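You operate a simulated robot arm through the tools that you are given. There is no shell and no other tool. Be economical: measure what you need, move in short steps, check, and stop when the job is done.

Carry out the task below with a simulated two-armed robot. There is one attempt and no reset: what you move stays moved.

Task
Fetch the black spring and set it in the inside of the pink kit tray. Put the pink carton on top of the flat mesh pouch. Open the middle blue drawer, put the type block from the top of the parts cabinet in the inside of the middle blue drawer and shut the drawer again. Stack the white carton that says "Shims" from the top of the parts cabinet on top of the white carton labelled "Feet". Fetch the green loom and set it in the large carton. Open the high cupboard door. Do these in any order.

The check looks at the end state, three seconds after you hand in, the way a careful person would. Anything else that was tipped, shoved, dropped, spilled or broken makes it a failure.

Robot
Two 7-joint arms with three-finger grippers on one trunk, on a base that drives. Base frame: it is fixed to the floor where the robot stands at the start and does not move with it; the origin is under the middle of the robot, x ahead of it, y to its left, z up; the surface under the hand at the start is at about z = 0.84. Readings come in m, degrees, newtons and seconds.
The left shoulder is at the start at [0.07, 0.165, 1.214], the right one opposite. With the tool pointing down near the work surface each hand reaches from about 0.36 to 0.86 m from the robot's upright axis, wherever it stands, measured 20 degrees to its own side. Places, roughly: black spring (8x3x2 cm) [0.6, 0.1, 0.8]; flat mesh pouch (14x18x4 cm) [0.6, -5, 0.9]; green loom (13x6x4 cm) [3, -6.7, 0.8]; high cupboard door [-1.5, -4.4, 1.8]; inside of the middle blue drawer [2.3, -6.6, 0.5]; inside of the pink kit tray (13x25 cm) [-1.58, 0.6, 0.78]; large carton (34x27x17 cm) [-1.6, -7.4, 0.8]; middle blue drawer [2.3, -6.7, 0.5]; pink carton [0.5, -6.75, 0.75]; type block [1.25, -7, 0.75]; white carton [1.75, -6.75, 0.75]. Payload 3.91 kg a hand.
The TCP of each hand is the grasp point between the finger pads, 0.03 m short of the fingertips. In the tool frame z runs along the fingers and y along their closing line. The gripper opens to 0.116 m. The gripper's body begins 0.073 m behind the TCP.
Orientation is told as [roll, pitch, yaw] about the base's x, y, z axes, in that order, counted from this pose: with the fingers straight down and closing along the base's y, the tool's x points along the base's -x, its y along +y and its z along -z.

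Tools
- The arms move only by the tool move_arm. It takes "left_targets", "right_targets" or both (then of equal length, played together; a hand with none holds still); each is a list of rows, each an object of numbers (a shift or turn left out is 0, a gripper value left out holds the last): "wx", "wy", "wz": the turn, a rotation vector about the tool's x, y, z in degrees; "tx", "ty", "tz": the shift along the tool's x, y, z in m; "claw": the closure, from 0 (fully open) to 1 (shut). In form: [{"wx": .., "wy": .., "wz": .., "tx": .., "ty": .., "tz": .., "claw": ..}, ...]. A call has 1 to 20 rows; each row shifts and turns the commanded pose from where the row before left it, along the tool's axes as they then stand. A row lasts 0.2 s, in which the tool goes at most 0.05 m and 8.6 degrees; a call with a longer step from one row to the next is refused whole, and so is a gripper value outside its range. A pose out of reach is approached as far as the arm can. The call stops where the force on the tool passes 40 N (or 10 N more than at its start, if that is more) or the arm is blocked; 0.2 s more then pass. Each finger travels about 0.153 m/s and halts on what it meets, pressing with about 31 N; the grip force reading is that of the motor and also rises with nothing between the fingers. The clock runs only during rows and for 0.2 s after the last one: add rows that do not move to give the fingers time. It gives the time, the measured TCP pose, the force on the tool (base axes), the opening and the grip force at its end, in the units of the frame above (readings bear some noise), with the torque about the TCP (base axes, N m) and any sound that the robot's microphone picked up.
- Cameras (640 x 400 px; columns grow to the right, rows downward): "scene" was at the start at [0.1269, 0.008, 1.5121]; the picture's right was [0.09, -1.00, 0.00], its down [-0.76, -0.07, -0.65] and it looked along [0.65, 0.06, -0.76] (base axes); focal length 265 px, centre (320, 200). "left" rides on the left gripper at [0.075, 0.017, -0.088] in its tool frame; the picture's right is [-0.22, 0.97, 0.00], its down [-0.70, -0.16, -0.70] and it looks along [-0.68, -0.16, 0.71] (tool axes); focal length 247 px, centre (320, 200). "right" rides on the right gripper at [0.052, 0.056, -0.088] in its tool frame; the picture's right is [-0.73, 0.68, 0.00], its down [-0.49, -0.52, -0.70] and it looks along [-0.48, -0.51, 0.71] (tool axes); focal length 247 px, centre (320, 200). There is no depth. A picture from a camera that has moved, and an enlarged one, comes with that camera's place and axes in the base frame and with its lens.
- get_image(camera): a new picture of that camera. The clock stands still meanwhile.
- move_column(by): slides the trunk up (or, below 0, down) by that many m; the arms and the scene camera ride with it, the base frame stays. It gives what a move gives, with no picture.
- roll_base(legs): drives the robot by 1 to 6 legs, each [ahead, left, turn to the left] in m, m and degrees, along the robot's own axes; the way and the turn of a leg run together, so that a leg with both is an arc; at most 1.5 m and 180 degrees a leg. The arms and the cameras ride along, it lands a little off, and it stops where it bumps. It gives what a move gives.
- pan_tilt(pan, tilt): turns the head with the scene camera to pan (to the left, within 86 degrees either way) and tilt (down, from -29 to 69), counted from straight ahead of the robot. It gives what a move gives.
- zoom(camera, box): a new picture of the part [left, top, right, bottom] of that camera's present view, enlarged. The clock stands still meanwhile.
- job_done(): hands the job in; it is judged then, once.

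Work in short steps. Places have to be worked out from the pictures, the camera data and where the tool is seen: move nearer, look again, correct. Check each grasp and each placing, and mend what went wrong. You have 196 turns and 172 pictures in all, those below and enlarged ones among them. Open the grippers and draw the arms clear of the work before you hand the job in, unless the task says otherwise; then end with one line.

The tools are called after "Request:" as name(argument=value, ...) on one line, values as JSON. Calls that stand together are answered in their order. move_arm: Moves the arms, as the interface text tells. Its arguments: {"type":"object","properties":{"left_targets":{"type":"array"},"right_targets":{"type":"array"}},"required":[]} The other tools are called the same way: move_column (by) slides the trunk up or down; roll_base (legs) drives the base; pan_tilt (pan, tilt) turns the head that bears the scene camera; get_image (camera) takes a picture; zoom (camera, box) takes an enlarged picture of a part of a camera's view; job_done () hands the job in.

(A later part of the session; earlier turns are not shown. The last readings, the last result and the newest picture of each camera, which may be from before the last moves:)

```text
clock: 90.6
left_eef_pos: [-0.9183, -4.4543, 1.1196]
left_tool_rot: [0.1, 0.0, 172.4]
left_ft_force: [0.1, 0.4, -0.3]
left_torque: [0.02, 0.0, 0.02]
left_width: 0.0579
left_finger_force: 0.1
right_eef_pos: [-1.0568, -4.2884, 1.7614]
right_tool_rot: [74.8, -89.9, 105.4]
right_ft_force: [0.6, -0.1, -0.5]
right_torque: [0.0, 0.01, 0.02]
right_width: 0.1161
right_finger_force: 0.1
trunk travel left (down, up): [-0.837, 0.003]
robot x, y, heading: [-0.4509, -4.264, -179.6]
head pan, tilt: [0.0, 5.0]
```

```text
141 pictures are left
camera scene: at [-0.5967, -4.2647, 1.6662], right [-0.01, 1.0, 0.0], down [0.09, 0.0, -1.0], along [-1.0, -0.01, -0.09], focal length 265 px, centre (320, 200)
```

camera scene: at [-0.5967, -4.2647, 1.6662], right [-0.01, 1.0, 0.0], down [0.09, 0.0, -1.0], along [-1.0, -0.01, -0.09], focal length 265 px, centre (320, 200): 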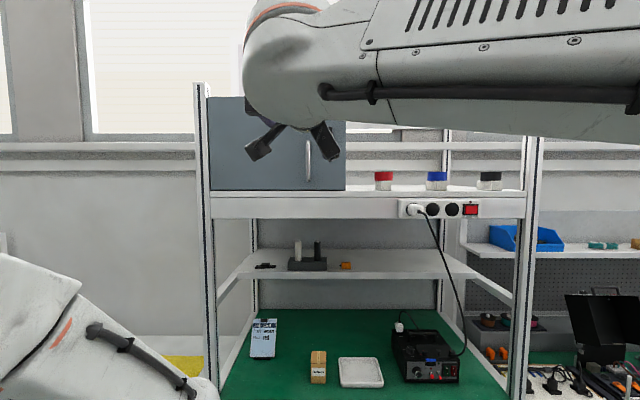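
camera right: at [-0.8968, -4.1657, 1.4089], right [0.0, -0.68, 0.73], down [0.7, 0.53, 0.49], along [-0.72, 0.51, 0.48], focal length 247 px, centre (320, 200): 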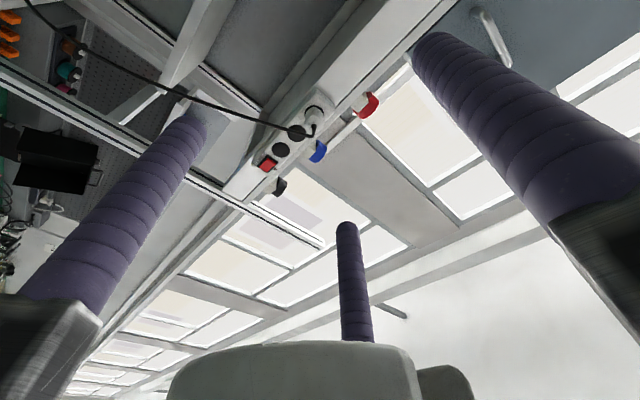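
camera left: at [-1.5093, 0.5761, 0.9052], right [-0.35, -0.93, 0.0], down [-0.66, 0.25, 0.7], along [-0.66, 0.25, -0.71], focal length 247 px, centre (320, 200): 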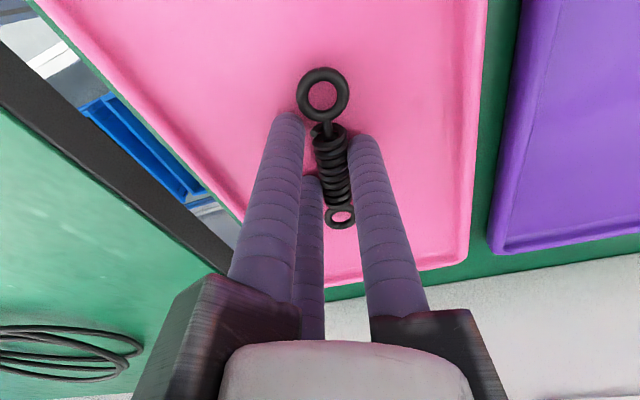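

TCP is at (-1.057, -4.288, 1.761). I'll lower 5 cm, open stays wide, and drive 0.2 m closer, then look with the right camera.

Request:
move_arm(right_targets=[{"tx": 0.048}, {}])

Request:
roll_base(legs=[[0.2, 0, 0]])

Request:
get_image(camera="right")

Request:
get_image(camera="scene")

```text
clock: 91.2
left_eef_pos: [-0.9191, -4.4548, 1.1193]
left_tool_rot: [0.0, 0.0, 172.3]
left_ft_force: [-1.0, -0.8, 0.1]
left_torque: [0.01, 0.0, 0.02]
left_width: 0.0581
left_finger_force: 0.1
right_eef_pos: [-1.0574, -4.2867, 1.714]
right_tool_rot: [-72.7, -89.9, -106.9]
right_ft_force: [-0.6, 0.2, -0.8]
right_torque: [0.05, 0.01, 0.01]
right_width: 0.1161
right_finger_force: 0.0
trunk travel left (down, up): [-0.837, 0.003]
robot x, y, heading: [-0.4539, -4.2647, -179.7]
head pan, tilt: [0.0, 5.0]
```

```text
clock: 92.8
left_eef_pos: [-1.1111, -4.455, 1.1208]
left_tool_rot: [0.0, -0.3, 172.3]
left_ft_force: [-0.1, -0.2, -1.0]
left_torque: [0.02, 0.0, 0.01]
left_width: 0.058
left_finger_force: 0.1
right_eef_pos: [-1.2492, -4.2885, 1.7167]
right_tool_rot: [-177.5, -89.8, -2.1]
right_ft_force: [0.6, -0.1, -1.1]
right_torque: [0.01, -0.02, 0.02]
right_width: 0.1162
right_finger_force: 0.0
trunk travel left (down, up): [-0.837, 0.003]
robot x, y, heading: [-0.6477, -4.2664, -179.6]
head pan, tilt: [0.0, 5.0]
```

```text
140 pictures are left
camera right: at [-1.1586, -4.3438, 1.6643], right [0.01, -0.68, 0.73], down [0.7, 0.53, 0.48], along [-0.72, 0.51, 0.48], focal length 247 px, centre (320, 200)
```

right: 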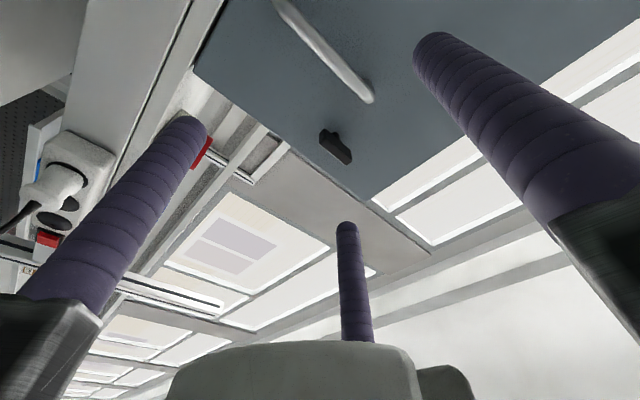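

```text
139 pictures are left
camera scene: at [-0.7878, -4.2664, 1.6668], right [-0.01, 1.0, 0.0], down [0.08, 0.0, -1.0], along [-1.0, -0.01, -0.08], focal length 265 px, centre (320, 200)
```

scene: 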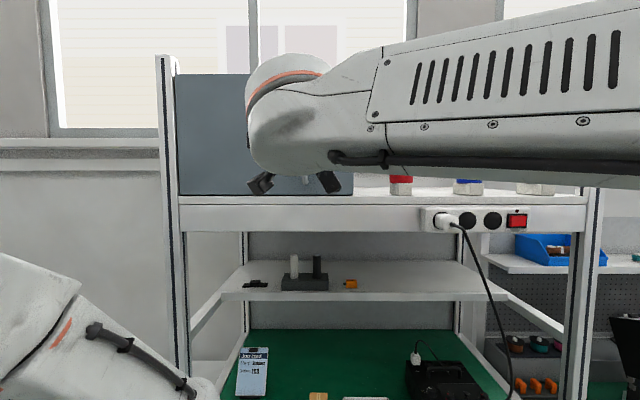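

The right view agrees: handle at y≈-4.306, z 1.65–1.77. I'll zoom on the black piece to learn whether it's a latch.

Request:
zoom(camera="right", box=[270, 80, 430, 200])

```text
3.33 times, centred on (350, 140) of right
camera zoom: at [-1.1586, -4.3438, 1.6643], right [0.01, -0.68, 0.73], down [0.7, 0.53, 0.48], along [-0.72, 0.51, 0.48], focal length 823 px, centre (220, 400)
```

zoom: 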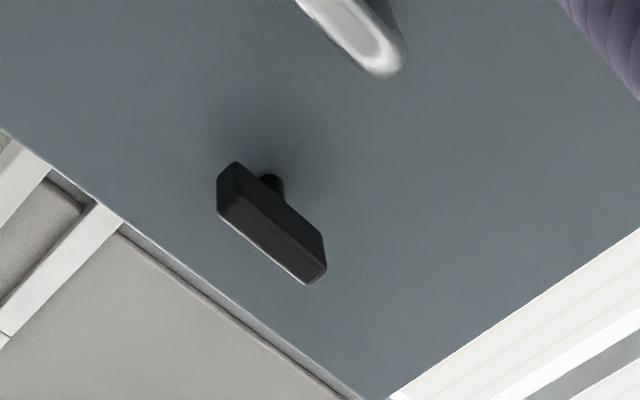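

It's a T-knob on a stem, possibly a turn latch. First I'll grasp the handle and test with a gentle pull.

Request:
move_arm(right_targets=[{"ty": 0.013, "claw": 0.4}, {"tz": 0.04}, {"tz": 0.04}, {"tz": 0.04}, {"tz": 0.015}, {}])

Request:
get_image(camera="right")

```text
clock: 94.2
left_eef_pos: [-1.1151, -4.4552, 1.1186]
left_tool_rot: [0.0, 0.1, 172.3]
left_ft_force: [0.4, 0.0, 0.6]
left_torque: [-0.03, -0.02, 0.0]
left_width: 0.0579
left_finger_force: 0.0
right_eef_pos: [-1.3861, -4.3029, 1.7154]
right_tool_rot: [158.4, -89.9, 22.1]
right_ft_force: [0.6, 0.2, -0.4]
right_torque: [-0.04, -0.03, -0.01]
right_width: 0.0696
right_finger_force: 0.0
trunk travel left (down, up): [-0.837, 0.003]
robot x, y, heading: [-0.6491, -4.2665, -179.6]
head pan, tilt: [0.0, 5.0]
```

```text
137 pictures are left
camera right: at [-1.2964, -4.3586, 1.6632], right [0.01, -0.68, 0.73], down [0.7, 0.53, 0.48], along [-0.72, 0.51, 0.48], focal length 247 px, centre (320, 200)
```

right: 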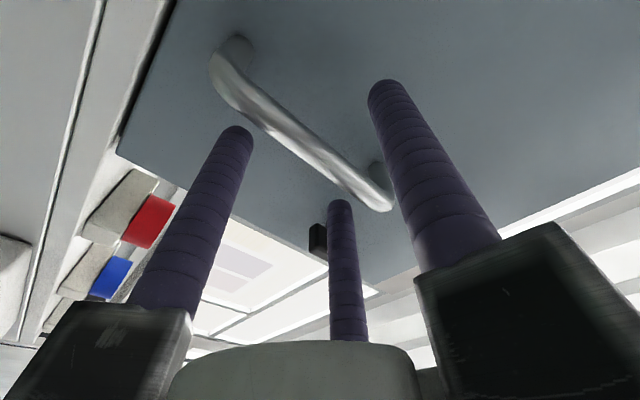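

The handle sits between the jaws at x≈-1.403, so I'll go 12 mm deeper and close.

Request:
move_arm(right_targets=[{"tz": 0.006}, {"tz": 0.006}, {"claw": 1}, {"claw": 1}, {"claw": 1}, {}])

Request:
get_image(camera="right")

```text
clock: 95.6
left_eef_pos: [-1.1151, -4.4546, 1.1201]
left_tool_rot: [0.2, 0.0, 172.4]
left_ft_force: [-0.9, 0.2, -0.5]
left_torque: [0.03, -0.02, 0.03]
left_width: 0.058
left_finger_force: 0.0
right_eef_pos: [-1.399, -4.3012, 1.7152]
right_tool_rot: [137.1, -90.0, 43.2]
right_ft_force: [-1.7, 6.9, 1.3]
right_torque: [0.13, -0.09, -0.08]
right_width: 0.0237
right_finger_force: 44.3
trunk travel left (down, up): [-0.837, 0.003]
robot x, y, heading: [-0.6481, -4.2667, -179.9]
head pan, tilt: [0.0, 5.0]
```

```text
136 pictures are left
camera right: at [-1.3098, -4.3565, 1.6635], right [0.0, -0.68, 0.73], down [0.7, 0.53, 0.48], along [-0.72, 0.51, 0.48], focal length 247 px, centre (320, 200)
```

right: 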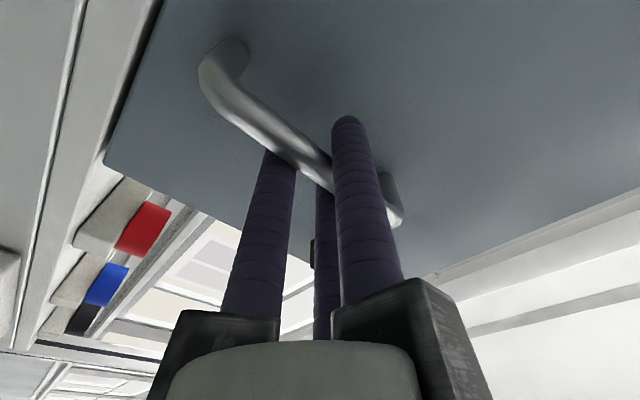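

Handle gripped (width 0.024). I'll do a gentle test pull of 15 mm.

Request:
move_arm(right_targets=[{"tz": -0.005}, {"tz": -0.005}, {"tz": -0.005}, {}])

```text
clock: 96.6
left_eef_pos: [-1.1146, -4.4564, 1.1204]
left_tool_rot: [0.0, 0.0, 172.3]
left_ft_force: [0.1, 0.1, 0.2]
left_torque: [0.0, 0.06, 0.03]
left_width: 0.0582
left_finger_force: 0.0
right_eef_pos: [-1.3842, -4.3046, 1.7152]
right_tool_rot: [-172.7, -89.8, -6.8]
right_ft_force: [-1.0, -0.9, 3.5]
right_torque: [-0.13, 0.0, 0.05]
right_width: 0.0234
right_finger_force: 45.5
trunk travel left (down, up): [-0.837, 0.003]
robot x, y, heading: [-0.651, -4.2683, -179.5]
head pan, tilt: [0.0, 5.0]
```

The door seems to follow with little force. I'll pull along the arc about the hinge (radius ~0.31 m), turning the hand with it by about 24°.

Request:
move_arm(right_targets=[{"wx": 2.8}, {"tz": -0.0157, "ty": 0.0025, "wx": 3}, {"tz": -0.0157, "ty": 0.0029, "wx": 3}, {"tz": -0.0157, "ty": 0.0029, "wx": 3}, {"tz": -0.0157, "ty": 0.0029, "wx": 3}, {"tz": -0.0157, "ty": 0.0029, "wx": 3}, {"tz": -0.0157, "ty": 0.0029, "wx": 3}, {}])

Request:
get_image(camera="right")

Request:
get_image(camera="scene")

```text
clock: 98.4
left_eef_pos: [-1.1144, -4.4584, 1.1192]
left_tool_rot: [-0.1, -0.1, 172.3]
left_ft_force: [-0.6, 0.1, 0.3]
left_torque: [0.01, -0.02, 0.03]
left_width: 0.0581
left_finger_force: 0.1
right_eef_pos: [-1.2973, -4.3349, 1.7147]
right_tool_rot: [45.8, -89.5, 113.7]
right_ft_force: [-5.4, -11.5, 15.9]
right_torque: [0.88, 1.47, 0.19]
right_width: 0.0234
right_finger_force: 45.0
trunk travel left (down, up): [-0.837, 0.003]
robot x, y, heading: [-0.6476, -4.2676, -179.8]
head pan, tilt: [0.0, 5.0]
```

```text
135 pictures are left
camera right: at [-1.2337, -4.4177, 1.6643], right [-0.24, -0.63, 0.74], down [0.84, 0.25, 0.49], along [-0.49, 0.73, 0.47], focal length 247 px, centre (320, 200)
```

right: 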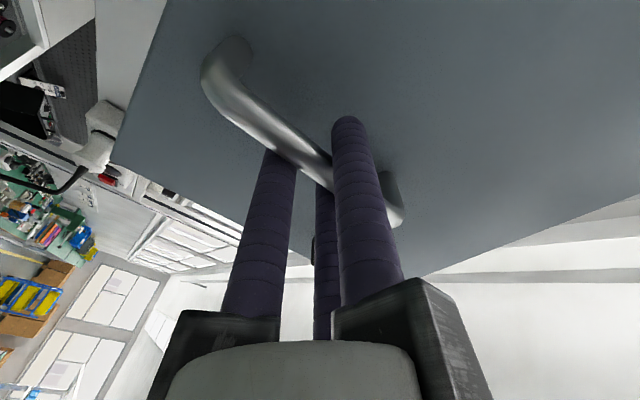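

```text
134 pictures are left
camera scene: at [-0.7924, -4.2719, 1.6661], right [-0.02, 1.0, 0.0], down [0.09, 0.0, -1.0], along [-1.0, -0.01, -0.09], focal length 265 px, centre (320, 200)
```

scene: 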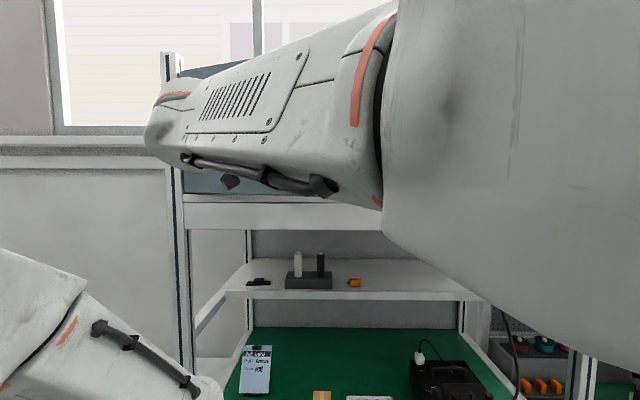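

The door is open about 20° and the arc fits the hinge estimate. I'll continue another 18°.

Request:
move_arm(right_targets=[{"tz": -0.0157, "ty": 0.0025, "wx": 3}, {"tz": -0.0157, "ty": 0.0025, "wx": 3}, {"tz": -0.0157, "ty": 0.0025, "wx": 3}, {"tz": -0.0157, "ty": 0.0025, "wx": 3}, {"tz": -0.0157, "ty": 0.0025, "wx": 3}, {"tz": -0.0157, "ty": 0.0025, "wx": 3}, {}])

Request:
get_image(camera="right")

```text
clock: 99.0
left_eef_pos: [-1.1164, -4.4632, 1.1178]
left_tool_rot: [-0.1, 0.2, 172.6]
left_ft_force: [1.0, 0.1, 0.6]
left_torque: [-0.02, -0.01, -0.01]
left_width: 0.0577
left_finger_force: 0.1
right_eef_pos: [-1.2932, -4.3369, 1.7137]
right_tool_rot: [38.3, -87.1, 117.0]
right_ft_force: [-13.3, -28.5, 13.2]
right_torque: [1.05, 0.8, 0.44]
right_width: 0.0242
right_finger_force: 44.9
trunk travel left (down, up): [-0.837, 0.003]
robot x, y, heading: [-0.6482, -4.2686, -179.3]
head pan, tilt: [0.0, 5.0]
stopped in row 2 (right hand): the force on the tool passed its limit at 46 N (the readings are from after the stop); the commanded pose is now the measured one
```

```text
133 pictures are left
camera right: at [-1.2348, -4.4258, 1.6677], right [-0.3, -0.59, 0.75], down [0.84, 0.21, 0.5], along [-0.45, 0.78, 0.43], focal length 247 px, centre (320, 200)
```

right: 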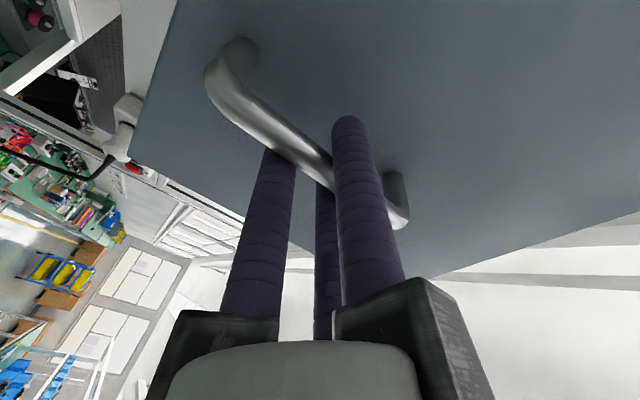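

The arm reaches its limit here with the door ~22° open. I'll release the handle, back off, and later push the door further from behind its free edge.

Request:
move_arm(right_targets=[{"claw": 0.4}, {"claw": 0.4}, {"tz": -0.03}, {"tz": -0.035}, {"tz": -0.035}, {}])

Request:
get_image(camera="right")

```text
clock: 100.4
left_eef_pos: [-1.1153, -4.4571, 1.1198]
left_tool_rot: [0.0, 0.0, 172.4]
left_ft_force: [0.4, 0.1, 0.2]
left_torque: [-0.01, -0.02, 0.02]
left_width: 0.0579
left_finger_force: 0.1
right_eef_pos: [-1.2034, -4.3706, 1.715]
right_tool_rot: [29.6, -87.1, 125.2]
right_ft_force: [0.1, 0.2, 0.6]
right_torque: [-0.04, -0.01, 0.01]
right_width: 0.0696
right_finger_force: 0.0
trunk travel left (down, up): [-0.837, 0.003]
robot x, y, heading: [-0.6479, -4.2673, -179.7]
head pan, tilt: [0.0, 5.0]
```

```text
132 pictures are left
camera right: at [-1.1444, -4.4607, 1.6677], right [-0.31, -0.59, 0.75], down [0.84, 0.2, 0.5], along [-0.44, 0.79, 0.43], focal length 247 px, centre (320, 200)
```

right: 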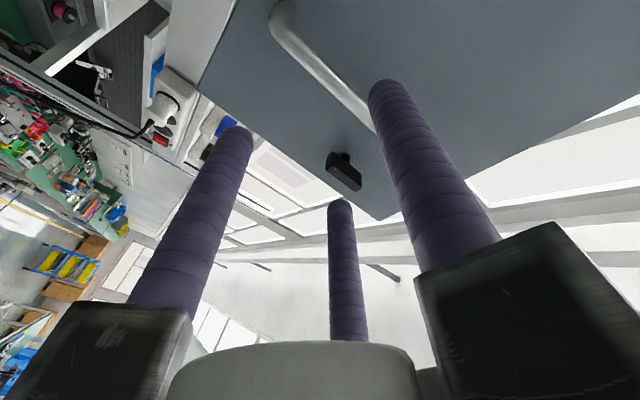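

The door stays put. I'll turn the hand straight again, close the fingers, move right past the door edge and look.

Request:
move_arm(right_targets=[{"tz": -0.03, "claw": 1}, {"wx": -8.3}, {"wx": -8.3}, {"wx": -8.3}, {"ty": -0.045}, {"ty": -0.045}, {"ty": -0.045}, {"ty": -0.045}, {"ty": -0.045}, {"ty": -0.045}, {}])

Request:
get_image(camera="right")

Request:
get_image(camera="scene")

```text
clock: 102.8
left_eef_pos: [-1.1138, -4.4582, 1.1201]
left_tool_rot: [0.0, 0.1, 172.4]
left_ft_force: [-0.2, -0.1, 0.0]
left_torque: [0.01, -0.01, -0.01]
left_width: 0.0582
left_finger_force: 0.1
right_eef_pos: [-1.1717, -4.1104, 1.7076]
right_tool_rot: [62.5, -87.4, 117.3]
right_ft_force: [0.7, -0.5, 0.1]
right_torque: [0.01, -0.02, -0.03]
right_width: 0.0092
right_finger_force: 30.8
trunk travel left (down, up): [-0.837, 0.003]
robot x, y, heading: [-0.6515, -4.268, -179.6]
head pan, tilt: [0.0, 5.0]
```

```text
131 pictures are left
camera right: at [-1.0809, -4.1687, 1.6598], right [-0.02, -0.65, 0.76], down [0.69, 0.54, 0.48], along [-0.72, 0.53, 0.44], focal length 247 px, centre (320, 200)
```

right: 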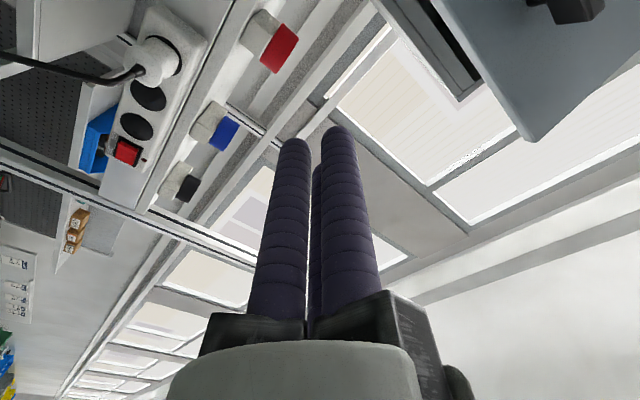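

```text
130 pictures are left
camera scene: at [-0.7926, -4.2683, 1.6663], right [-0.01, 1.0, 0.0], down [0.09, 0.0, -1.0], along [-1.0, -0.01, -0.09], focal length 265 px, centre (320, 200)
```

scene: 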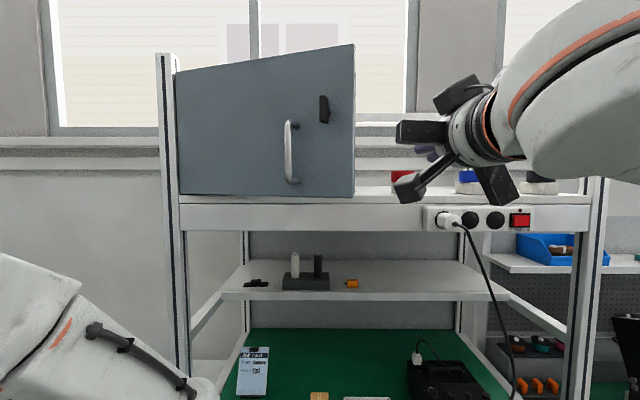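

Door is ajar with its edge near (-1.28, -4.20). I'll raise the closed hand to z≈1.80 (clear of the jars), advance beside the edge, then sweep left and outwards.

Request:
move_arm(right_targets=[{"tx": -0.045}, {"tx": -0.045}, {"tz": 0.04}, {"tz": 0.04}, {"tz": 0.04}, {"tz": 0.04}, {}])

Request:
get_image(camera="right")

Request:
get_image(camera="scene")

```text
clock: 104.4
left_eef_pos: [-1.1133, -4.4568, 1.1208]
left_tool_rot: [0.1, 0.0, 172.4]
left_ft_force: [-0.2, -1.5, -0.2]
left_torque: [-0.01, -0.02, -0.01]
left_width: 0.058
left_finger_force: 0.0
right_eef_pos: [-1.3356, -4.1065, 1.7943]
right_tool_rot: [65.1, -87.2, 114.7]
right_ft_force: [0.4, -0.4, 0.3]
right_torque: [-0.02, 0.02, 0.01]
right_width: 0.0093
right_finger_force: 31.3
trunk travel left (down, up): [-0.837, 0.003]
robot x, y, heading: [-0.6499, -4.2684, -179.5]
head pan, tilt: [0.0, 5.0]
```

```text
129 pictures are left
camera right: at [-1.2456, -4.165, 1.7469], right [-0.02, -0.65, 0.76], down [0.69, 0.54, 0.48], along [-0.72, 0.54, 0.44], focal length 247 px, centre (320, 200)
```

right: 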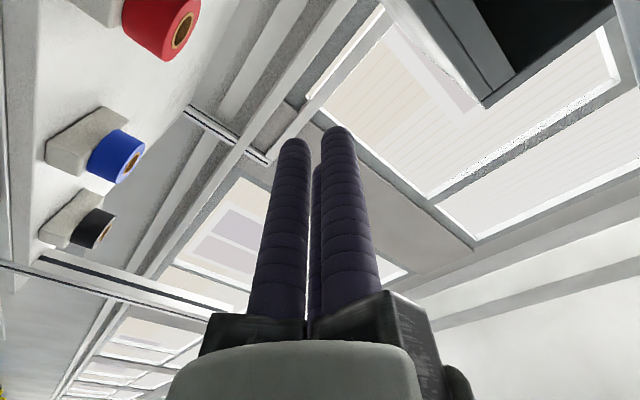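

```text
128 pictures are left
camera scene: at [-0.7923, -4.2659, 1.6663], right [-0.01, 1.0, 0.0], down [0.09, 0.0, -1.0], along [-1.0, -0.01, -0.09], focal length 265 px, centre (320, 200)
```

scene: 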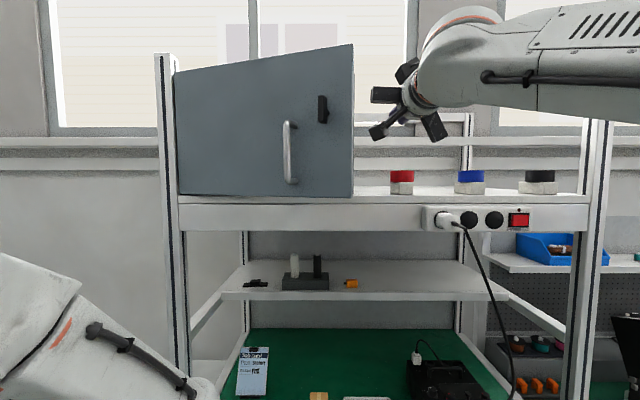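

Clear of the jars and the cabinet. Now I'll sweep left and outwards behind the free edge.

Request:
move_arm(right_targets=[{"ty": 0.04, "tz": -0.005}, {"ty": 0.04, "tz": -0.01}, {"ty": 0.025, "tz": -0.03}, {"ty": 0.025, "tz": -0.03}, {"ty": 0.035, "tz": -0.02}, {"ty": 0.035, "tz": -0.02}, {"ty": 0.035, "tz": -0.01}, {}])

Request:
get_image(camera="scene")

```text
clock: 105.4
left_eef_pos: [-1.1123, -4.4577, 1.121]
left_tool_rot: [0.0, -0.1, 172.2]
left_ft_force: [0.8, -1.1, -0.2]
left_torque: [0.1, -0.01, -0.01]
left_width: 0.0579
left_finger_force: 0.0
right_eef_pos: [-1.2552, -4.2322, 1.8099]
right_tool_rot: [71.4, -87.2, 107.4]
right_ft_force: [-0.6, 8.1, 1.1]
right_torque: [0.05, -0.18, 0.76]
right_width: 0.0094
right_finger_force: 31.1
trunk travel left (down, up): [-0.837, 0.003]
robot x, y, heading: [-0.6489, -4.2682, -180.1]
head pan, tilt: [0.0, 5.0]
stopped in row 5 (right hand): the force on the tool passed its limit at 96 N (the readings are from after the stop); the commanded pose is now the measured one
```

```text
127 pictures are left
camera scene: at [-0.7886, -4.2681, 1.6666], right [0.0, 1.0, 0.0], down [0.09, 0.0, -1.0], along [-1.0, 0.0, -0.09], focal length 265 px, centre (320, 200)
```

scene: 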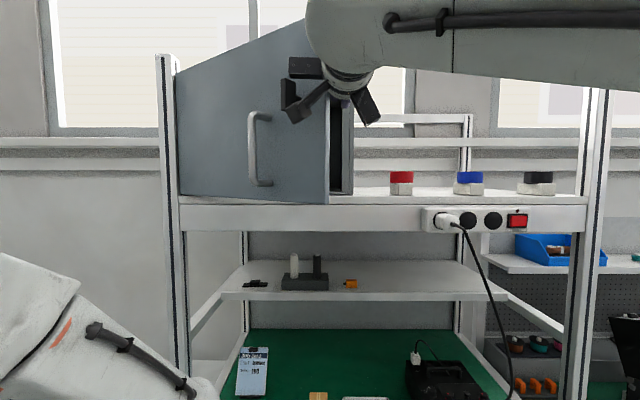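

The door is now ~33° open; the gripper's jaw block met the door edge. I'll back out a bit so only the fingers are behind the edge and keep sweeping.

Request:
move_arm(right_targets=[{"tz": -0.025, "ty": -0.005}, {"ty": 0.02, "tz": -0.02}, {"ty": 0.02, "tz": -0.02}, {"ty": 0.02, "tz": -0.02}, {"ty": 0.02, "tz": -0.015}, {"ty": 0.02, "tz": -0.01}, {}])

Request:
get_image(camera="scene")

```text
clock: 107.0
left_eef_pos: [-1.1163, -4.4565, 1.1192]
left_tool_rot: [-0.1, 0.2, 172.3]
left_ft_force: [-0.2, 0.4, 0.0]
left_torque: [0.01, -0.02, -0.04]
left_width: 0.0582
left_finger_force: 0.1
right_eef_pos: [-1.152, -4.3311, 1.8103]
right_tool_rot: [65.0, -87.3, 114.4]
right_ft_force: [0.3, 0.3, 0.7]
right_torque: [-0.02, -0.02, -0.02]
right_width: 0.0092
right_finger_force: 31.1
trunk travel left (down, up): [-0.837, 0.003]
robot x, y, heading: [-0.6451, -4.2648, -179.4]
head pan, tilt: [0.0, 5.0]
```

```text
126 pictures are left
camera scene: at [-0.7946, -4.2667, 1.6661], right [-0.01, 1.0, 0.0], down [0.09, 0.0, -1.0], along [-1.0, -0.01, -0.09], focal length 265 px, centre (320, 200)
```

scene: 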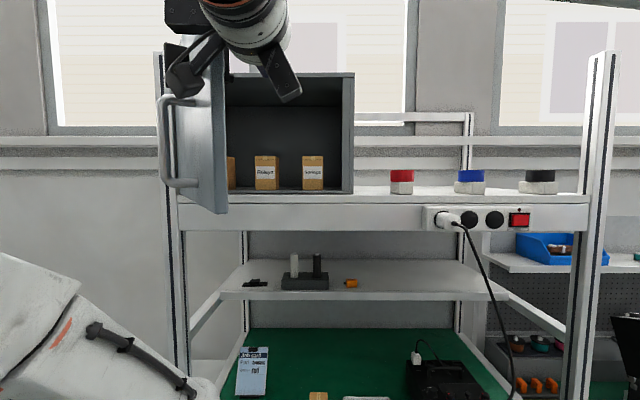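

The door has swung to ~55°. I'll push its inner face further left to approach 85–90°.

Request:
move_arm(right_targets=[{"ty": 0.03}, {"ty": 0.03}, {"ty": 0.03}, {"ty": 0.03}, {"ty": 0.025}, {"ty": 0.025}, {}])

Request:
get_image(camera="scene")

```text
clock: 107.5
left_eef_pos: [-1.1116, -4.4575, 1.1203]
left_tool_rot: [0.0, -0.1, 172.3]
left_ft_force: [-0.7, -1.1, 1.1]
left_torque: [0.02, 0.01, 0.01]
left_width: 0.0578
left_finger_force: 0.0
right_eef_pos: [-1.142, -4.365, 1.8152]
right_tool_rot: [66.3, -87.5, 113.1]
right_ft_force: [0.2, -0.3, -0.3]
right_torque: [0.01, 0.0, -0.04]
right_width: 0.0093
right_finger_force: 30.6
trunk travel left (down, up): [-0.837, 0.003]
robot x, y, heading: [-0.6503, -4.2673, -179.8]
head pan, tilt: [0.0, 5.0]
stopped in row 2 (right hand): the force on the tool passed its limit at 48 N (the readings are from after the stop); the commanded pose is now the measured one
```

```text
125 pictures are left
camera scene: at [-0.7887, -4.2685, 1.6667], right [-0.01, 1.0, 0.0], down [0.08, 0.0, -1.0], along [-1.0, -0.01, -0.08], focal length 265 px, centre (320, 200)
```

scene: 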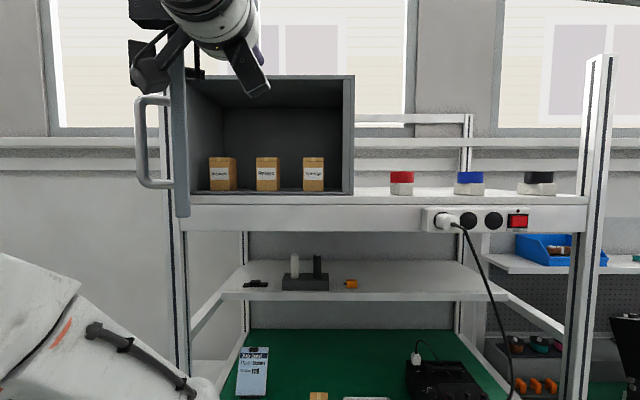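

Door ~63° open; the jaw straddles the edge again. I'll back the base 6 cm so only fingers are inside, then push slowly.

Request:
move_arm(right_targets=[{"ty": -0.01}, {}])

Request:
roll_base(legs=[[-0.06, 0, 0]])

Request:
move_arm(right_targets=[{"ty": 0.012}, {"ty": 0.012}, {"ty": 0.012}, {"ty": 0.012}, {"ty": 0.012}, {"ty": 0.012}, {"ty": 0.012}, {"ty": 0.012}, {"ty": 0.012}, {"ty": 0.012}, {"ty": 0.012}, {"ty": 0.012}, {}])

Request:
get_image(camera="scene")

```text
clock: 108.1
left_eef_pos: [-1.1137, -4.4547, 1.1199]
left_tool_rot: [0.0, -0.1, 172.2]
left_ft_force: [-0.1, -0.6, 0.1]
left_torque: [-0.02, 0.01, -0.04]
left_width: 0.0579
left_finger_force: 0.2
right_eef_pos: [-1.1457, -4.3509, 1.8142]
right_tool_rot: [65.3, -87.4, 114.0]
right_ft_force: [0.7, 0.6, -0.2]
right_torque: [0.01, -0.01, -0.02]
right_width: 0.0089
right_finger_force: 31.3
trunk travel left (down, up): [-0.837, 0.003]
robot x, y, heading: [-0.6485, -4.2614, -179.4]
head pan, tilt: [0.0, 5.0]
```

```text
clock: 109.1
left_eef_pos: [-1.0647, -4.4541, 1.1158]
left_tool_rot: [-0.1, 0.4, 172.2]
left_ft_force: [-1.0, -0.5, -0.2]
left_torque: [0.01, -0.14, -0.03]
left_width: 0.0578
left_finger_force: 0.1
right_eef_pos: [-1.1029, -4.3486, 1.8092]
right_tool_rot: [53.1, -87.1, 126.0]
right_ft_force: [-0.9, 0.0, -0.3]
right_torque: [-0.02, 0.03, -0.01]
right_width: 0.0092
right_finger_force: 31.0
trunk travel left (down, up): [-0.837, 0.003]
robot x, y, heading: [-0.5908, -4.2659, -179.7]
head pan, tilt: [0.0, 5.0]
```

```text
clock: 111.6
left_eef_pos: [-1.0449, -4.4524, 1.1236]
left_tool_rot: [0.2, -0.4, 172.2]
left_ft_force: [0.3, 0.2, -0.1]
left_torque: [-0.02, 0.02, 0.01]
left_width: 0.0581
left_finger_force: 0.1
right_eef_pos: [-1.1123, -4.4378, 1.8261]
right_tool_rot: [58.4, -82.6, 119.6]
right_ft_force: [34.8, 11.6, -7.6]
right_torque: [0.15, 0.96, 2.1]
right_width: 0.0091
right_finger_force: 30.4
trunk travel left (down, up): [-0.837, 0.003]
robot x, y, heading: [-0.5912, -4.2662, -180.0]
head pan, tilt: [0.0, 5.0]
stopped in row 12 (right hand): the force on the tool passed its limit at 44 N (the readings are from after the stop); the commanded pose is now the measured one
```

```text
124 pictures are left
camera scene: at [-0.7121, -4.2958, 1.6581], right [-0.38, 0.93, 0.0], down [0.16, 0.07, -0.98], along [-0.91, -0.37, -0.17], focal length 265 px, centre (320, 200)
```

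scene: 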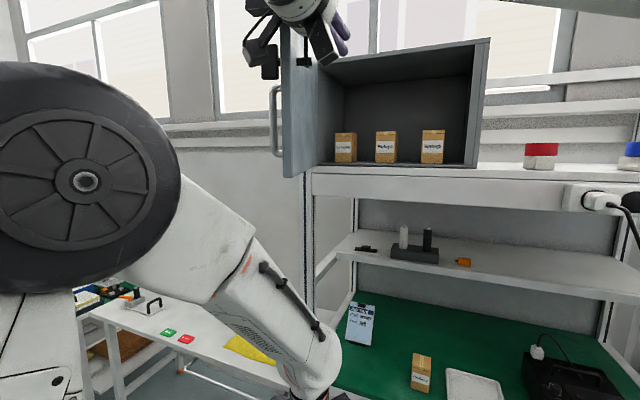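

The right arm is pressing against the head; the door stands ~73° open. I'll relieve the arm by 6 cm, then use a small sideways base move to push the door a bit further.

Request:
move_arm(right_targets=[{"ty": -0.03}, {"ty": -0.03}, {}])

Request:
roll_base(legs=[[0, 0.13, 0]])

Request:
get_image(camera="scene")

```text
clock: 112.4
left_eef_pos: [-1.054, -4.455, 1.1209]
left_tool_rot: [0.1, 0.0, 172.1]
left_ft_force: [1.0, 0.7, 0.2]
left_torque: [-0.02, 0.0, 0.01]
left_width: 0.0579
left_finger_force: 0.1
right_eef_pos: [-1.1247, -4.3877, 1.8076]
right_tool_rot: [49.3, -83.2, 128.7]
right_ft_force: [0.9, 0.2, 0.3]
right_torque: [-0.01, -0.01, 0.01]
right_width: 0.0094
right_finger_force: 31.0
trunk travel left (down, up): [-0.837, 0.003]
robot x, y, heading: [-0.5875, -4.2683, -179.8]
head pan, tilt: [0.0, 5.0]
```

```text
clock: 113.3
left_eef_pos: [-1.0567, -4.4826, 1.12]
left_tool_rot: [0.7, 0.0, 172.0]
left_ft_force: [-0.2, 1.1, -1.5]
left_torque: [-0.11, -0.02, -0.02]
left_width: 0.0581
left_finger_force: 0.0
right_eef_pos: [-1.1246, -4.4079, 1.8113]
right_tool_rot: [51.9, -82.6, 125.8]
right_ft_force: [9.7, 6.1, -3.0]
right_torque: [0.01, 0.33, 1.0]
right_width: 0.009
right_finger_force: 31.1
trunk travel left (down, up): [-0.837, 0.003]
robot x, y, heading: [-0.5871, -4.306, -180.0]
head pan, tilt: [0.0, 5.0]
stopped in leg 1: the force on the tool passed its limit at 67 N (the readings are from after the stop); the commanded pose is now the measured one
```

```text
123 pictures are left
camera scene: at [-0.7326, -4.2894, 1.6661], right [0.0, 1.0, -0.01], down [0.09, -0.01, -1.0], along [-1.0, 0.0, -0.09], focal length 265 px, centre (320, 200)
```

scene: 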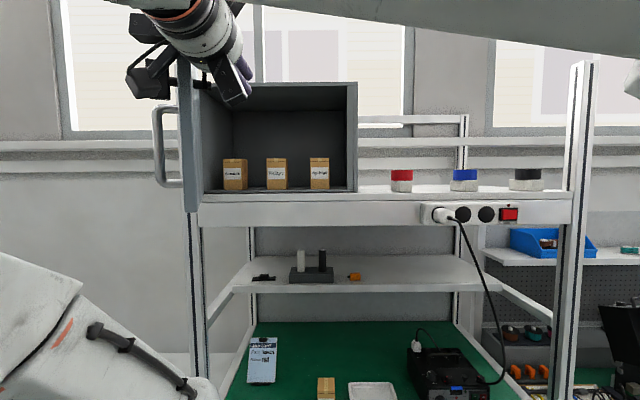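

The jaw straddles the door edge again. I'll back the base straight out, then turn the robot left so the fingertips can push the inner face squarely.

Request:
roll_base(legs=[[-0.25, 0, 0], [0, -0.35, 45]])

Request:
get_image(camera="scene")

```text
clock: 117.3
left_eef_pos: [-0.6582, -4.4608, 1.1183]
left_tool_rot: [0.0, -0.1, -141.6]
left_ft_force: [-0.3, -0.9, -0.1]
left_torque: [0.0, 0.04, 0.01]
left_width: 0.0581
left_finger_force: 0.0
right_eef_pos: [-0.7552, -4.4648, 1.8089]
right_tool_rot: [48.5, -83.2, 175.7]
right_ft_force: [0.5, 0.3, -0.7]
right_torque: [-0.02, -0.01, -0.02]
right_width: 0.0089
right_finger_force: 31.3
trunk travel left (down, up): [-0.837, 0.003]
robot x, y, heading: [-0.4723, -3.9941, -133.3]
head pan, tilt: [0.0, 5.0]
```

```text
122 pictures are left
camera scene: at [-0.57, -4.0967, 1.6663], right [-0.72, 0.69, 0.0], down [0.06, 0.06, -1.0], along [-0.69, -0.72, -0.09], focal length 265 px, centre (320, 200)
```

scene: 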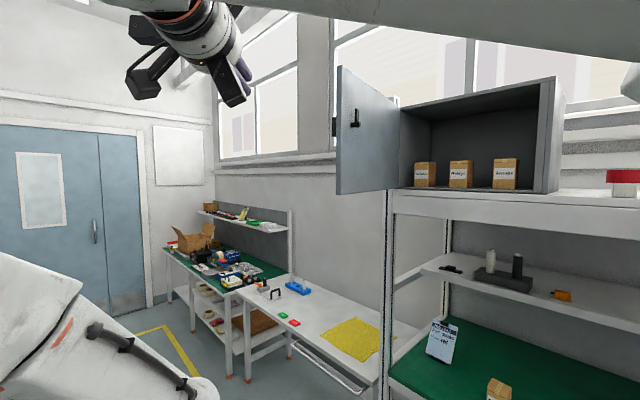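

The door is ~78° open. One gentle fingertip push: shift the hand right, drive near, then push.

Request:
move_arm(right_targets=[{"ty": -0.045}, {"ty": -0.045}, {"ty": -0.045}, {"ty": -0.045}, {"ty": -0.04}, {}])

Request:
roll_base(legs=[[0.22, 0, 0]])

Request:
get_image(camera="scene")

```text
clock: 118.7
left_eef_pos: [-0.6577, -4.4614, 1.1192]
left_tool_rot: [0.1, 0.0, -141.6]
left_ft_force: [0.9, -0.5, -0.9]
left_torque: [0.0, -0.02, 0.03]
left_width: 0.0581
left_finger_force: 0.0
right_eef_pos: [-0.9072, -4.3085, 1.7895]
right_tool_rot: [48.1, -83.2, 176.1]
right_ft_force: [0.2, -0.3, -0.1]
right_torque: [0.05, -0.01, -0.05]
right_width: 0.0091
right_finger_force: 30.8
trunk travel left (down, up): [-0.837, 0.003]
robot x, y, heading: [-0.4711, -3.9941, -133.5]
head pan, tilt: [0.0, 5.0]
```

```text
clock: 120.3
left_eef_pos: [-0.81, -4.6173, 1.1209]
left_tool_rot: [0.1, -0.1, -141.5]
left_ft_force: [0.3, 0.9, 0.7]
left_torque: [0.0, 0.01, 0.01]
left_width: 0.0579
left_finger_force: 0.1
right_eef_pos: [-1.0588, -4.4617, 1.7898]
right_tool_rot: [49.8, -83.1, 174.3]
right_ft_force: [-0.4, 0.9, -0.1]
right_torque: [-0.03, 0.01, 0.02]
right_width: 0.0092
right_finger_force: 31.0
trunk travel left (down, up): [-0.837, 0.003]
robot x, y, heading: [-0.6247, -4.1528, -133.6]
head pan, tilt: [0.0, 5.0]
```

```text
121 pictures are left
camera scene: at [-0.7224, -4.2521, 1.6665], right [-0.72, 0.69, 0.0], down [0.06, 0.06, -1.0], along [-0.69, -0.72, -0.09], focal length 265 px, centre (320, 200)
```

scene: 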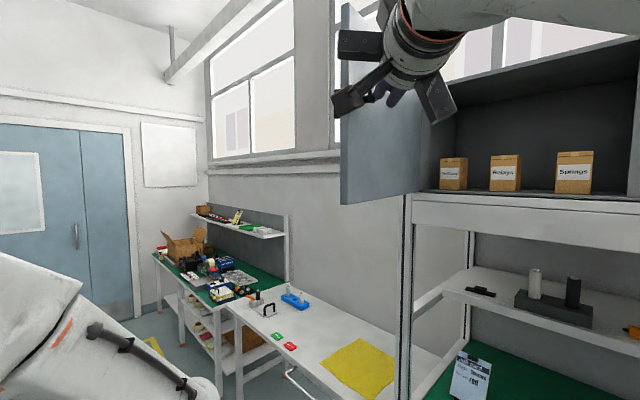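

Fingertips are just short of the inner face. I'll push slowly about 9 cm in -y.

Request:
move_arm(right_targets=[{"tz": 0.009, "ty": 0.009}, {"tz": 0.009, "ty": 0.009}, {"tz": 0.009, "ty": 0.009}, {"tz": 0.009, "ty": 0.009}, {"tz": 0.009, "ty": 0.009}, {"tz": 0.009, "ty": 0.009}, {"tz": 0.009, "ty": 0.009}, {"tz": 0.009, "ty": 0.009}, {"tz": 0.009, "ty": 0.009}, {}])

Request:
get_image(camera="scene")

```text
clock: 122.5
left_eef_pos: [-0.8097, -4.6191, 1.1209]
left_tool_rot: [0.0, 0.0, -141.6]
left_ft_force: [0.6, 1.1, -0.7]
left_torque: [0.0, 0.03, 0.01]
left_width: 0.0579
left_finger_force: 0.0
right_eef_pos: [-1.0622, -4.5789, 1.7904]
right_tool_rot: [49.4, -83.2, 174.8]
right_ft_force: [0.2, 0.2, 0.8]
right_torque: [0.0, -0.02, 0.01]
right_width: 0.0089
right_finger_force: 31.4
trunk travel left (down, up): [-0.837, 0.003]
robot x, y, heading: [-0.6244, -4.1503, -133.7]
head pan, tilt: [0.0, 5.0]
```

```text
120 pictures are left
camera scene: at [-0.7221, -4.2542, 1.6663], right [-0.72, 0.69, 0.0], down [0.06, 0.06, -1.0], along [-0.69, -0.72, -0.09], focal length 265 px, centre (320, 200)
```

scene: 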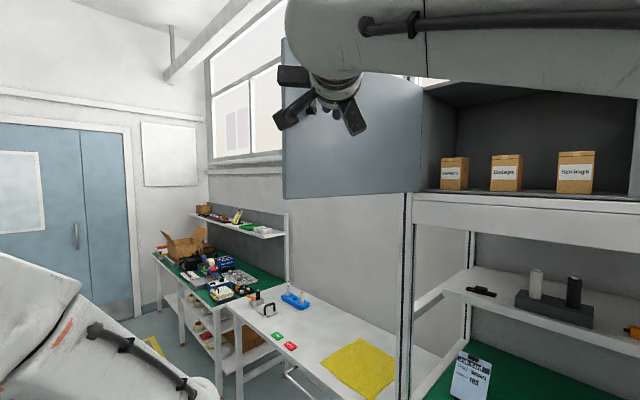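

The door is past 90° now. I'll back away and return the right hand to a downward pose.

Request:
roll_base(legs=[[-0.4, 0, 0]])

Request:
move_arm(right_targets=[{"ty": -0.045, "claw": 0}, {"ty": -0.045}, {"tx": 0.045}, {"tx": 0.045}, {"tx": 0.045}, {"tx": 0.045}, {"wy": 8.5}, {"wy": 8.5}, {"wy": 8.5}, {"wy": 8.5}, {"wy": 8.5}, {"wy": 8.5}, {"wy": 8.5}, {"wy": 8.5}, {"wy": 8.5}, {"wy": 6.5}, {"tz": 0.045}, {"tz": 0.045}, {"tz": 0.045}, {}])

Request:
move_column(by=-0.085)

Request:
get_image(camera="scene")

```text
clock: 125.1
left_eef_pos: [-0.5342, -4.3273, 1.1195]
left_tool_rot: [0.0, 0.1, -142.0]
left_ft_force: [0.8, 0.3, 0.2]
left_torque: [0.02, 0.03, 0.02]
left_width: 0.058
left_finger_force: 0.0
right_eef_pos: [-0.7872, -4.2863, 1.7884]
right_tool_rot: [48.2, -83.1, 175.6]
right_ft_force: [0.1, 0.2, -0.5]
right_torque: [0.02, 0.03, -0.03]
right_width: 0.009
right_finger_force: 31.0
trunk travel left (down, up): [-0.837, 0.003]
robot x, y, heading: [-0.343, -3.8631, -134.0]
head pan, tilt: [0.0, 5.0]
```

```text
clock: 129.3
left_eef_pos: [-0.5324, -4.3258, 1.1193]
left_tool_rot: [0.1, -0.1, -142.0]
left_ft_force: [0.6, 0.9, -0.5]
left_torque: [-0.01, 0.01, 0.03]
left_width: 0.058
left_finger_force: 0.1
right_eef_pos: [-0.8246, -4.234, 1.4714]
right_tool_rot: [5.2, -2.4, -136.6]
right_ft_force: [-0.3, -0.2, 0.0]
right_torque: [-0.01, -0.03, 0.0]
right_width: 0.1159
right_finger_force: 0.0
trunk travel left (down, up): [-0.837, 0.003]
robot x, y, heading: [-0.3413, -3.861, -133.8]
head pan, tilt: [0.0, 5.0]
```

```text
clock: 130.5
left_eef_pos: [-0.5337, -4.3255, 1.0345]
left_tool_rot: [0.2, 0.0, -142.0]
left_ft_force: [0.2, 0.0, -0.7]
left_torque: [-0.03, 0.01, 0.0]
left_width: 0.0579
left_finger_force: 0.1
right_eef_pos: [-0.8235, -4.2331, 1.3864]
right_tool_rot: [5.2, -2.6, -136.6]
right_ft_force: [-0.5, 1.0, -0.1]
right_torque: [0.0, -0.04, 0.01]
right_width: 0.1159
right_finger_force: 0.0
trunk travel left (down, up): [-0.752, 0.088]
robot x, y, heading: [-0.343, -3.8645, -133.8]
head pan, tilt: [0.0, 5.0]
```

```text
119 pictures are left
camera scene: at [-0.4431, -3.9617, 1.5814], right [-0.72, 0.69, 0.0], down [0.06, 0.06, -1.0], along [-0.69, -0.72, -0.09], focal length 265 px, centre (320, 200)
```

scene: 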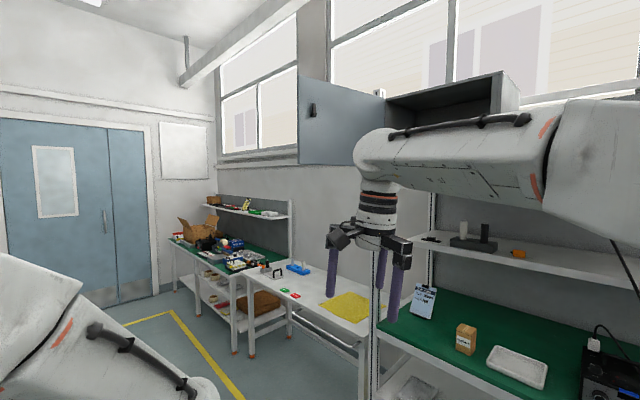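

Cupboard done. I'll straighten and lower the right hand, then turn to face -y again and look at the far-left area.

Request:
move_arm(right_targets=[{"wx": 5.2, "wy": 2.5}, {"tz": 0.045}, {"tz": 0.045}, {"tz": 0.045}, {"tz": 0.045}, {"tz": 0.045}, {"tx": 0.045}, {"tx": 0.045}, {"tx": 0.04}, {}])

Request:
roll_base(legs=[[0, 0, 43.8], [1.3, 0, 0]])

Request:
pan_tilt(pan=20, tilt=18)

Request:
get_image(camera="scene")

```text
clock: 132.7
left_eef_pos: [-0.5343, -4.3264, 1.0355]
left_tool_rot: [0.0, -0.1, -142.0]
left_ft_force: [0.1, -0.1, -0.3]
left_torque: [0.0, 0.0, 0.0]
left_width: 0.0581
left_finger_force: 0.0
right_eef_pos: [-0.7294, -4.1417, 1.1585]
right_tool_rot: [0.0, 0.2, -136.5]
right_ft_force: [-0.2, 0.0, -0.1]
right_torque: [0.01, -0.01, 0.0]
right_width: 0.1156
right_finger_force: 0.0
trunk travel left (down, up): [-0.752, 0.088]
robot x, y, heading: [-0.3445, -3.8632, -134.1]
head pan, tilt: [0.0, 5.0]
```

```text
clock: 141.3
left_eef_pos: [-0.1357, -5.6468, 1.0358]
left_tool_rot: [-0.1, -0.1, -96.6]
left_ft_force: [0.3, -0.1, 0.5]
left_torque: [-0.02, 0.02, 0.01]
left_width: 0.0577
left_finger_force: 0.1
right_eef_pos: [-0.4045, -5.6576, 1.161]
right_tool_rot: [0.0, 0.0, -91.1]
right_ft_force: [0.2, 0.5, 0.0]
right_torque: [0.0, 0.0, 0.02]
right_width: 0.1161
right_finger_force: 0.1
trunk travel left (down, up): [-0.752, 0.088]
robot x, y, heading: [-0.3333, -5.1836, -88.6]
head pan, tilt: [0.0, 5.0]
```

```text
clock: 142.2
left_eef_pos: [-0.1361, -5.6464, 1.0341]
left_tool_rot: [0.1, 0.0, -96.6]
left_ft_force: [0.8, -0.1, -0.3]
left_torque: [0.01, -0.01, -0.01]
left_width: 0.0581
left_finger_force: 0.1
right_eef_pos: [-0.4053, -5.6563, 1.1593]
right_tool_rot: [0.1, -0.1, -90.9]
right_ft_force: [0.4, 1.2, -0.3]
right_torque: [0.02, -0.01, 0.01]
right_width: 0.116
right_finger_force: 0.0
trunk travel left (down, up): [-0.752, 0.088]
robot x, y, heading: [-0.3333, -5.1856, -88.6]
head pan, tilt: [20.0, 18.0]
```

```text
118 pictures are left
camera scene: at [-0.3003, -5.3208, 1.5602], right [-0.93, -0.37, 0.0], down [-0.11, 0.29, -0.95], along [0.35, -0.89, -0.31], focal length 265 px, centre (320, 200)
```

scene: 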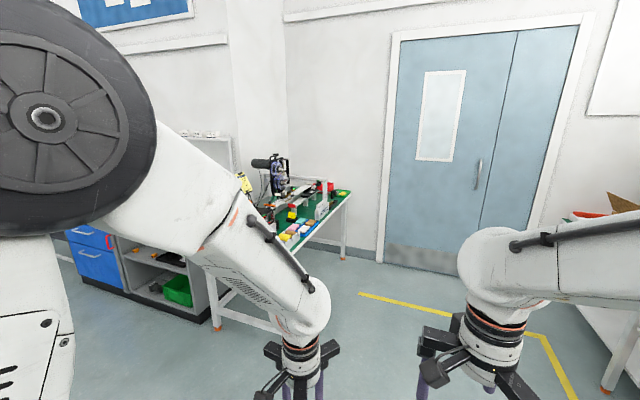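

Zooming on the small table by the door where the pink carton should be.

Request:
zoom(camera="scene", box=[220, 140, 360, 260])

```text
3.33 times, centred on (290, 200) of scene
camera zoom: at [-0.3003, -5.3208, 1.5602], right [-0.93, -0.37, 0.0], down [-0.11, 0.29, -0.95], along [0.35, -0.89, -0.31], focal length 882 px, centre (420, 200)
```

zoom: 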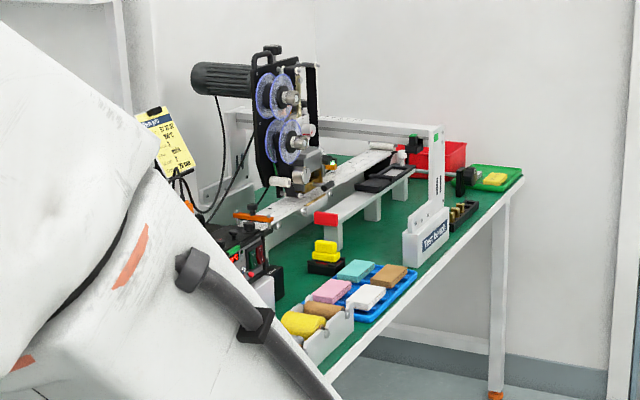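

The pink carton sits on a blue tray near (0.52, -6.85). I'll drive beside the table and turn to face +x.

Request:
roll_base(legs=[[1.5, 0, 0], [0.1, 0, 0], [0, 0, 88.6]])

Request:
pan_tilt(pan=0, tilt=40)

Request:
get_image(camera="scene")

```text
clock: 154.0
left_eef_pos: [0.1576, -6.6113, 1.0347]
left_tool_rot: [0.1, 0.0, -11.1]
left_ft_force: [0.0, 0.3, 0.1]
left_torque: [0.04, -0.01, 0.0]
left_width: 0.058
left_finger_force: 0.1
right_eef_pos: [0.1459, -6.8804, 1.1604]
right_tool_rot: [0.0, 0.1, -5.6]
right_ft_force: [0.3, 0.0, -0.5]
right_torque: [-0.02, 0.01, -0.02]
right_width: 0.1159
right_finger_force: 0.1
trunk travel left (down, up): [-0.752, 0.088]
robot x, y, heading: [-0.3193, -6.7772, -2.8]
head pan, tilt: [20.0, 18.0]
```

```text
clock: 154.9
left_eef_pos: [0.1561, -6.6115, 1.0333]
left_tool_rot: [0.1, 0.0, -11.1]
left_ft_force: [0.3, -0.1, 0.8]
left_torque: [-0.02, -0.01, -0.01]
left_width: 0.0581
left_finger_force: 0.0
right_eef_pos: [0.1462, -6.8807, 1.1604]
right_tool_rot: [0.0, 0.0, -5.4]
right_ft_force: [-0.2, -0.1, 0.9]
right_torque: [0.0, 0.01, 0.0]
right_width: 0.116
right_finger_force: 0.1
trunk travel left (down, up): [-0.752, 0.088]
robot x, y, heading: [-0.3163, -6.777, -3.0]
head pan, tilt: [0.0, 40.0]
```

```text
116 pictures are left
camera scene: at [-0.1843, -6.78, 1.5256], right [-0.05, -1.0, 0.0], down [-0.64, 0.03, -0.77], along [0.77, -0.04, -0.64], focal length 265 px, centre (320, 200)
```

scene: 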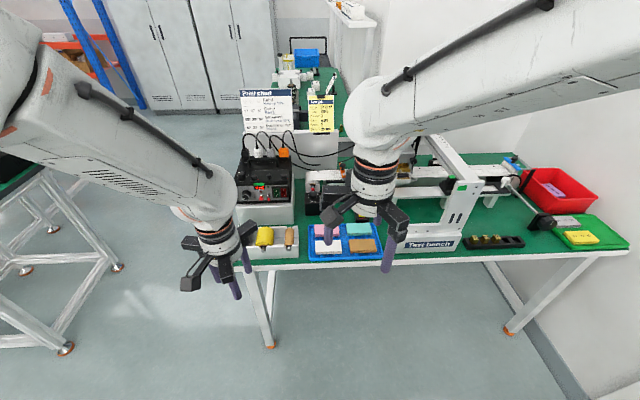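

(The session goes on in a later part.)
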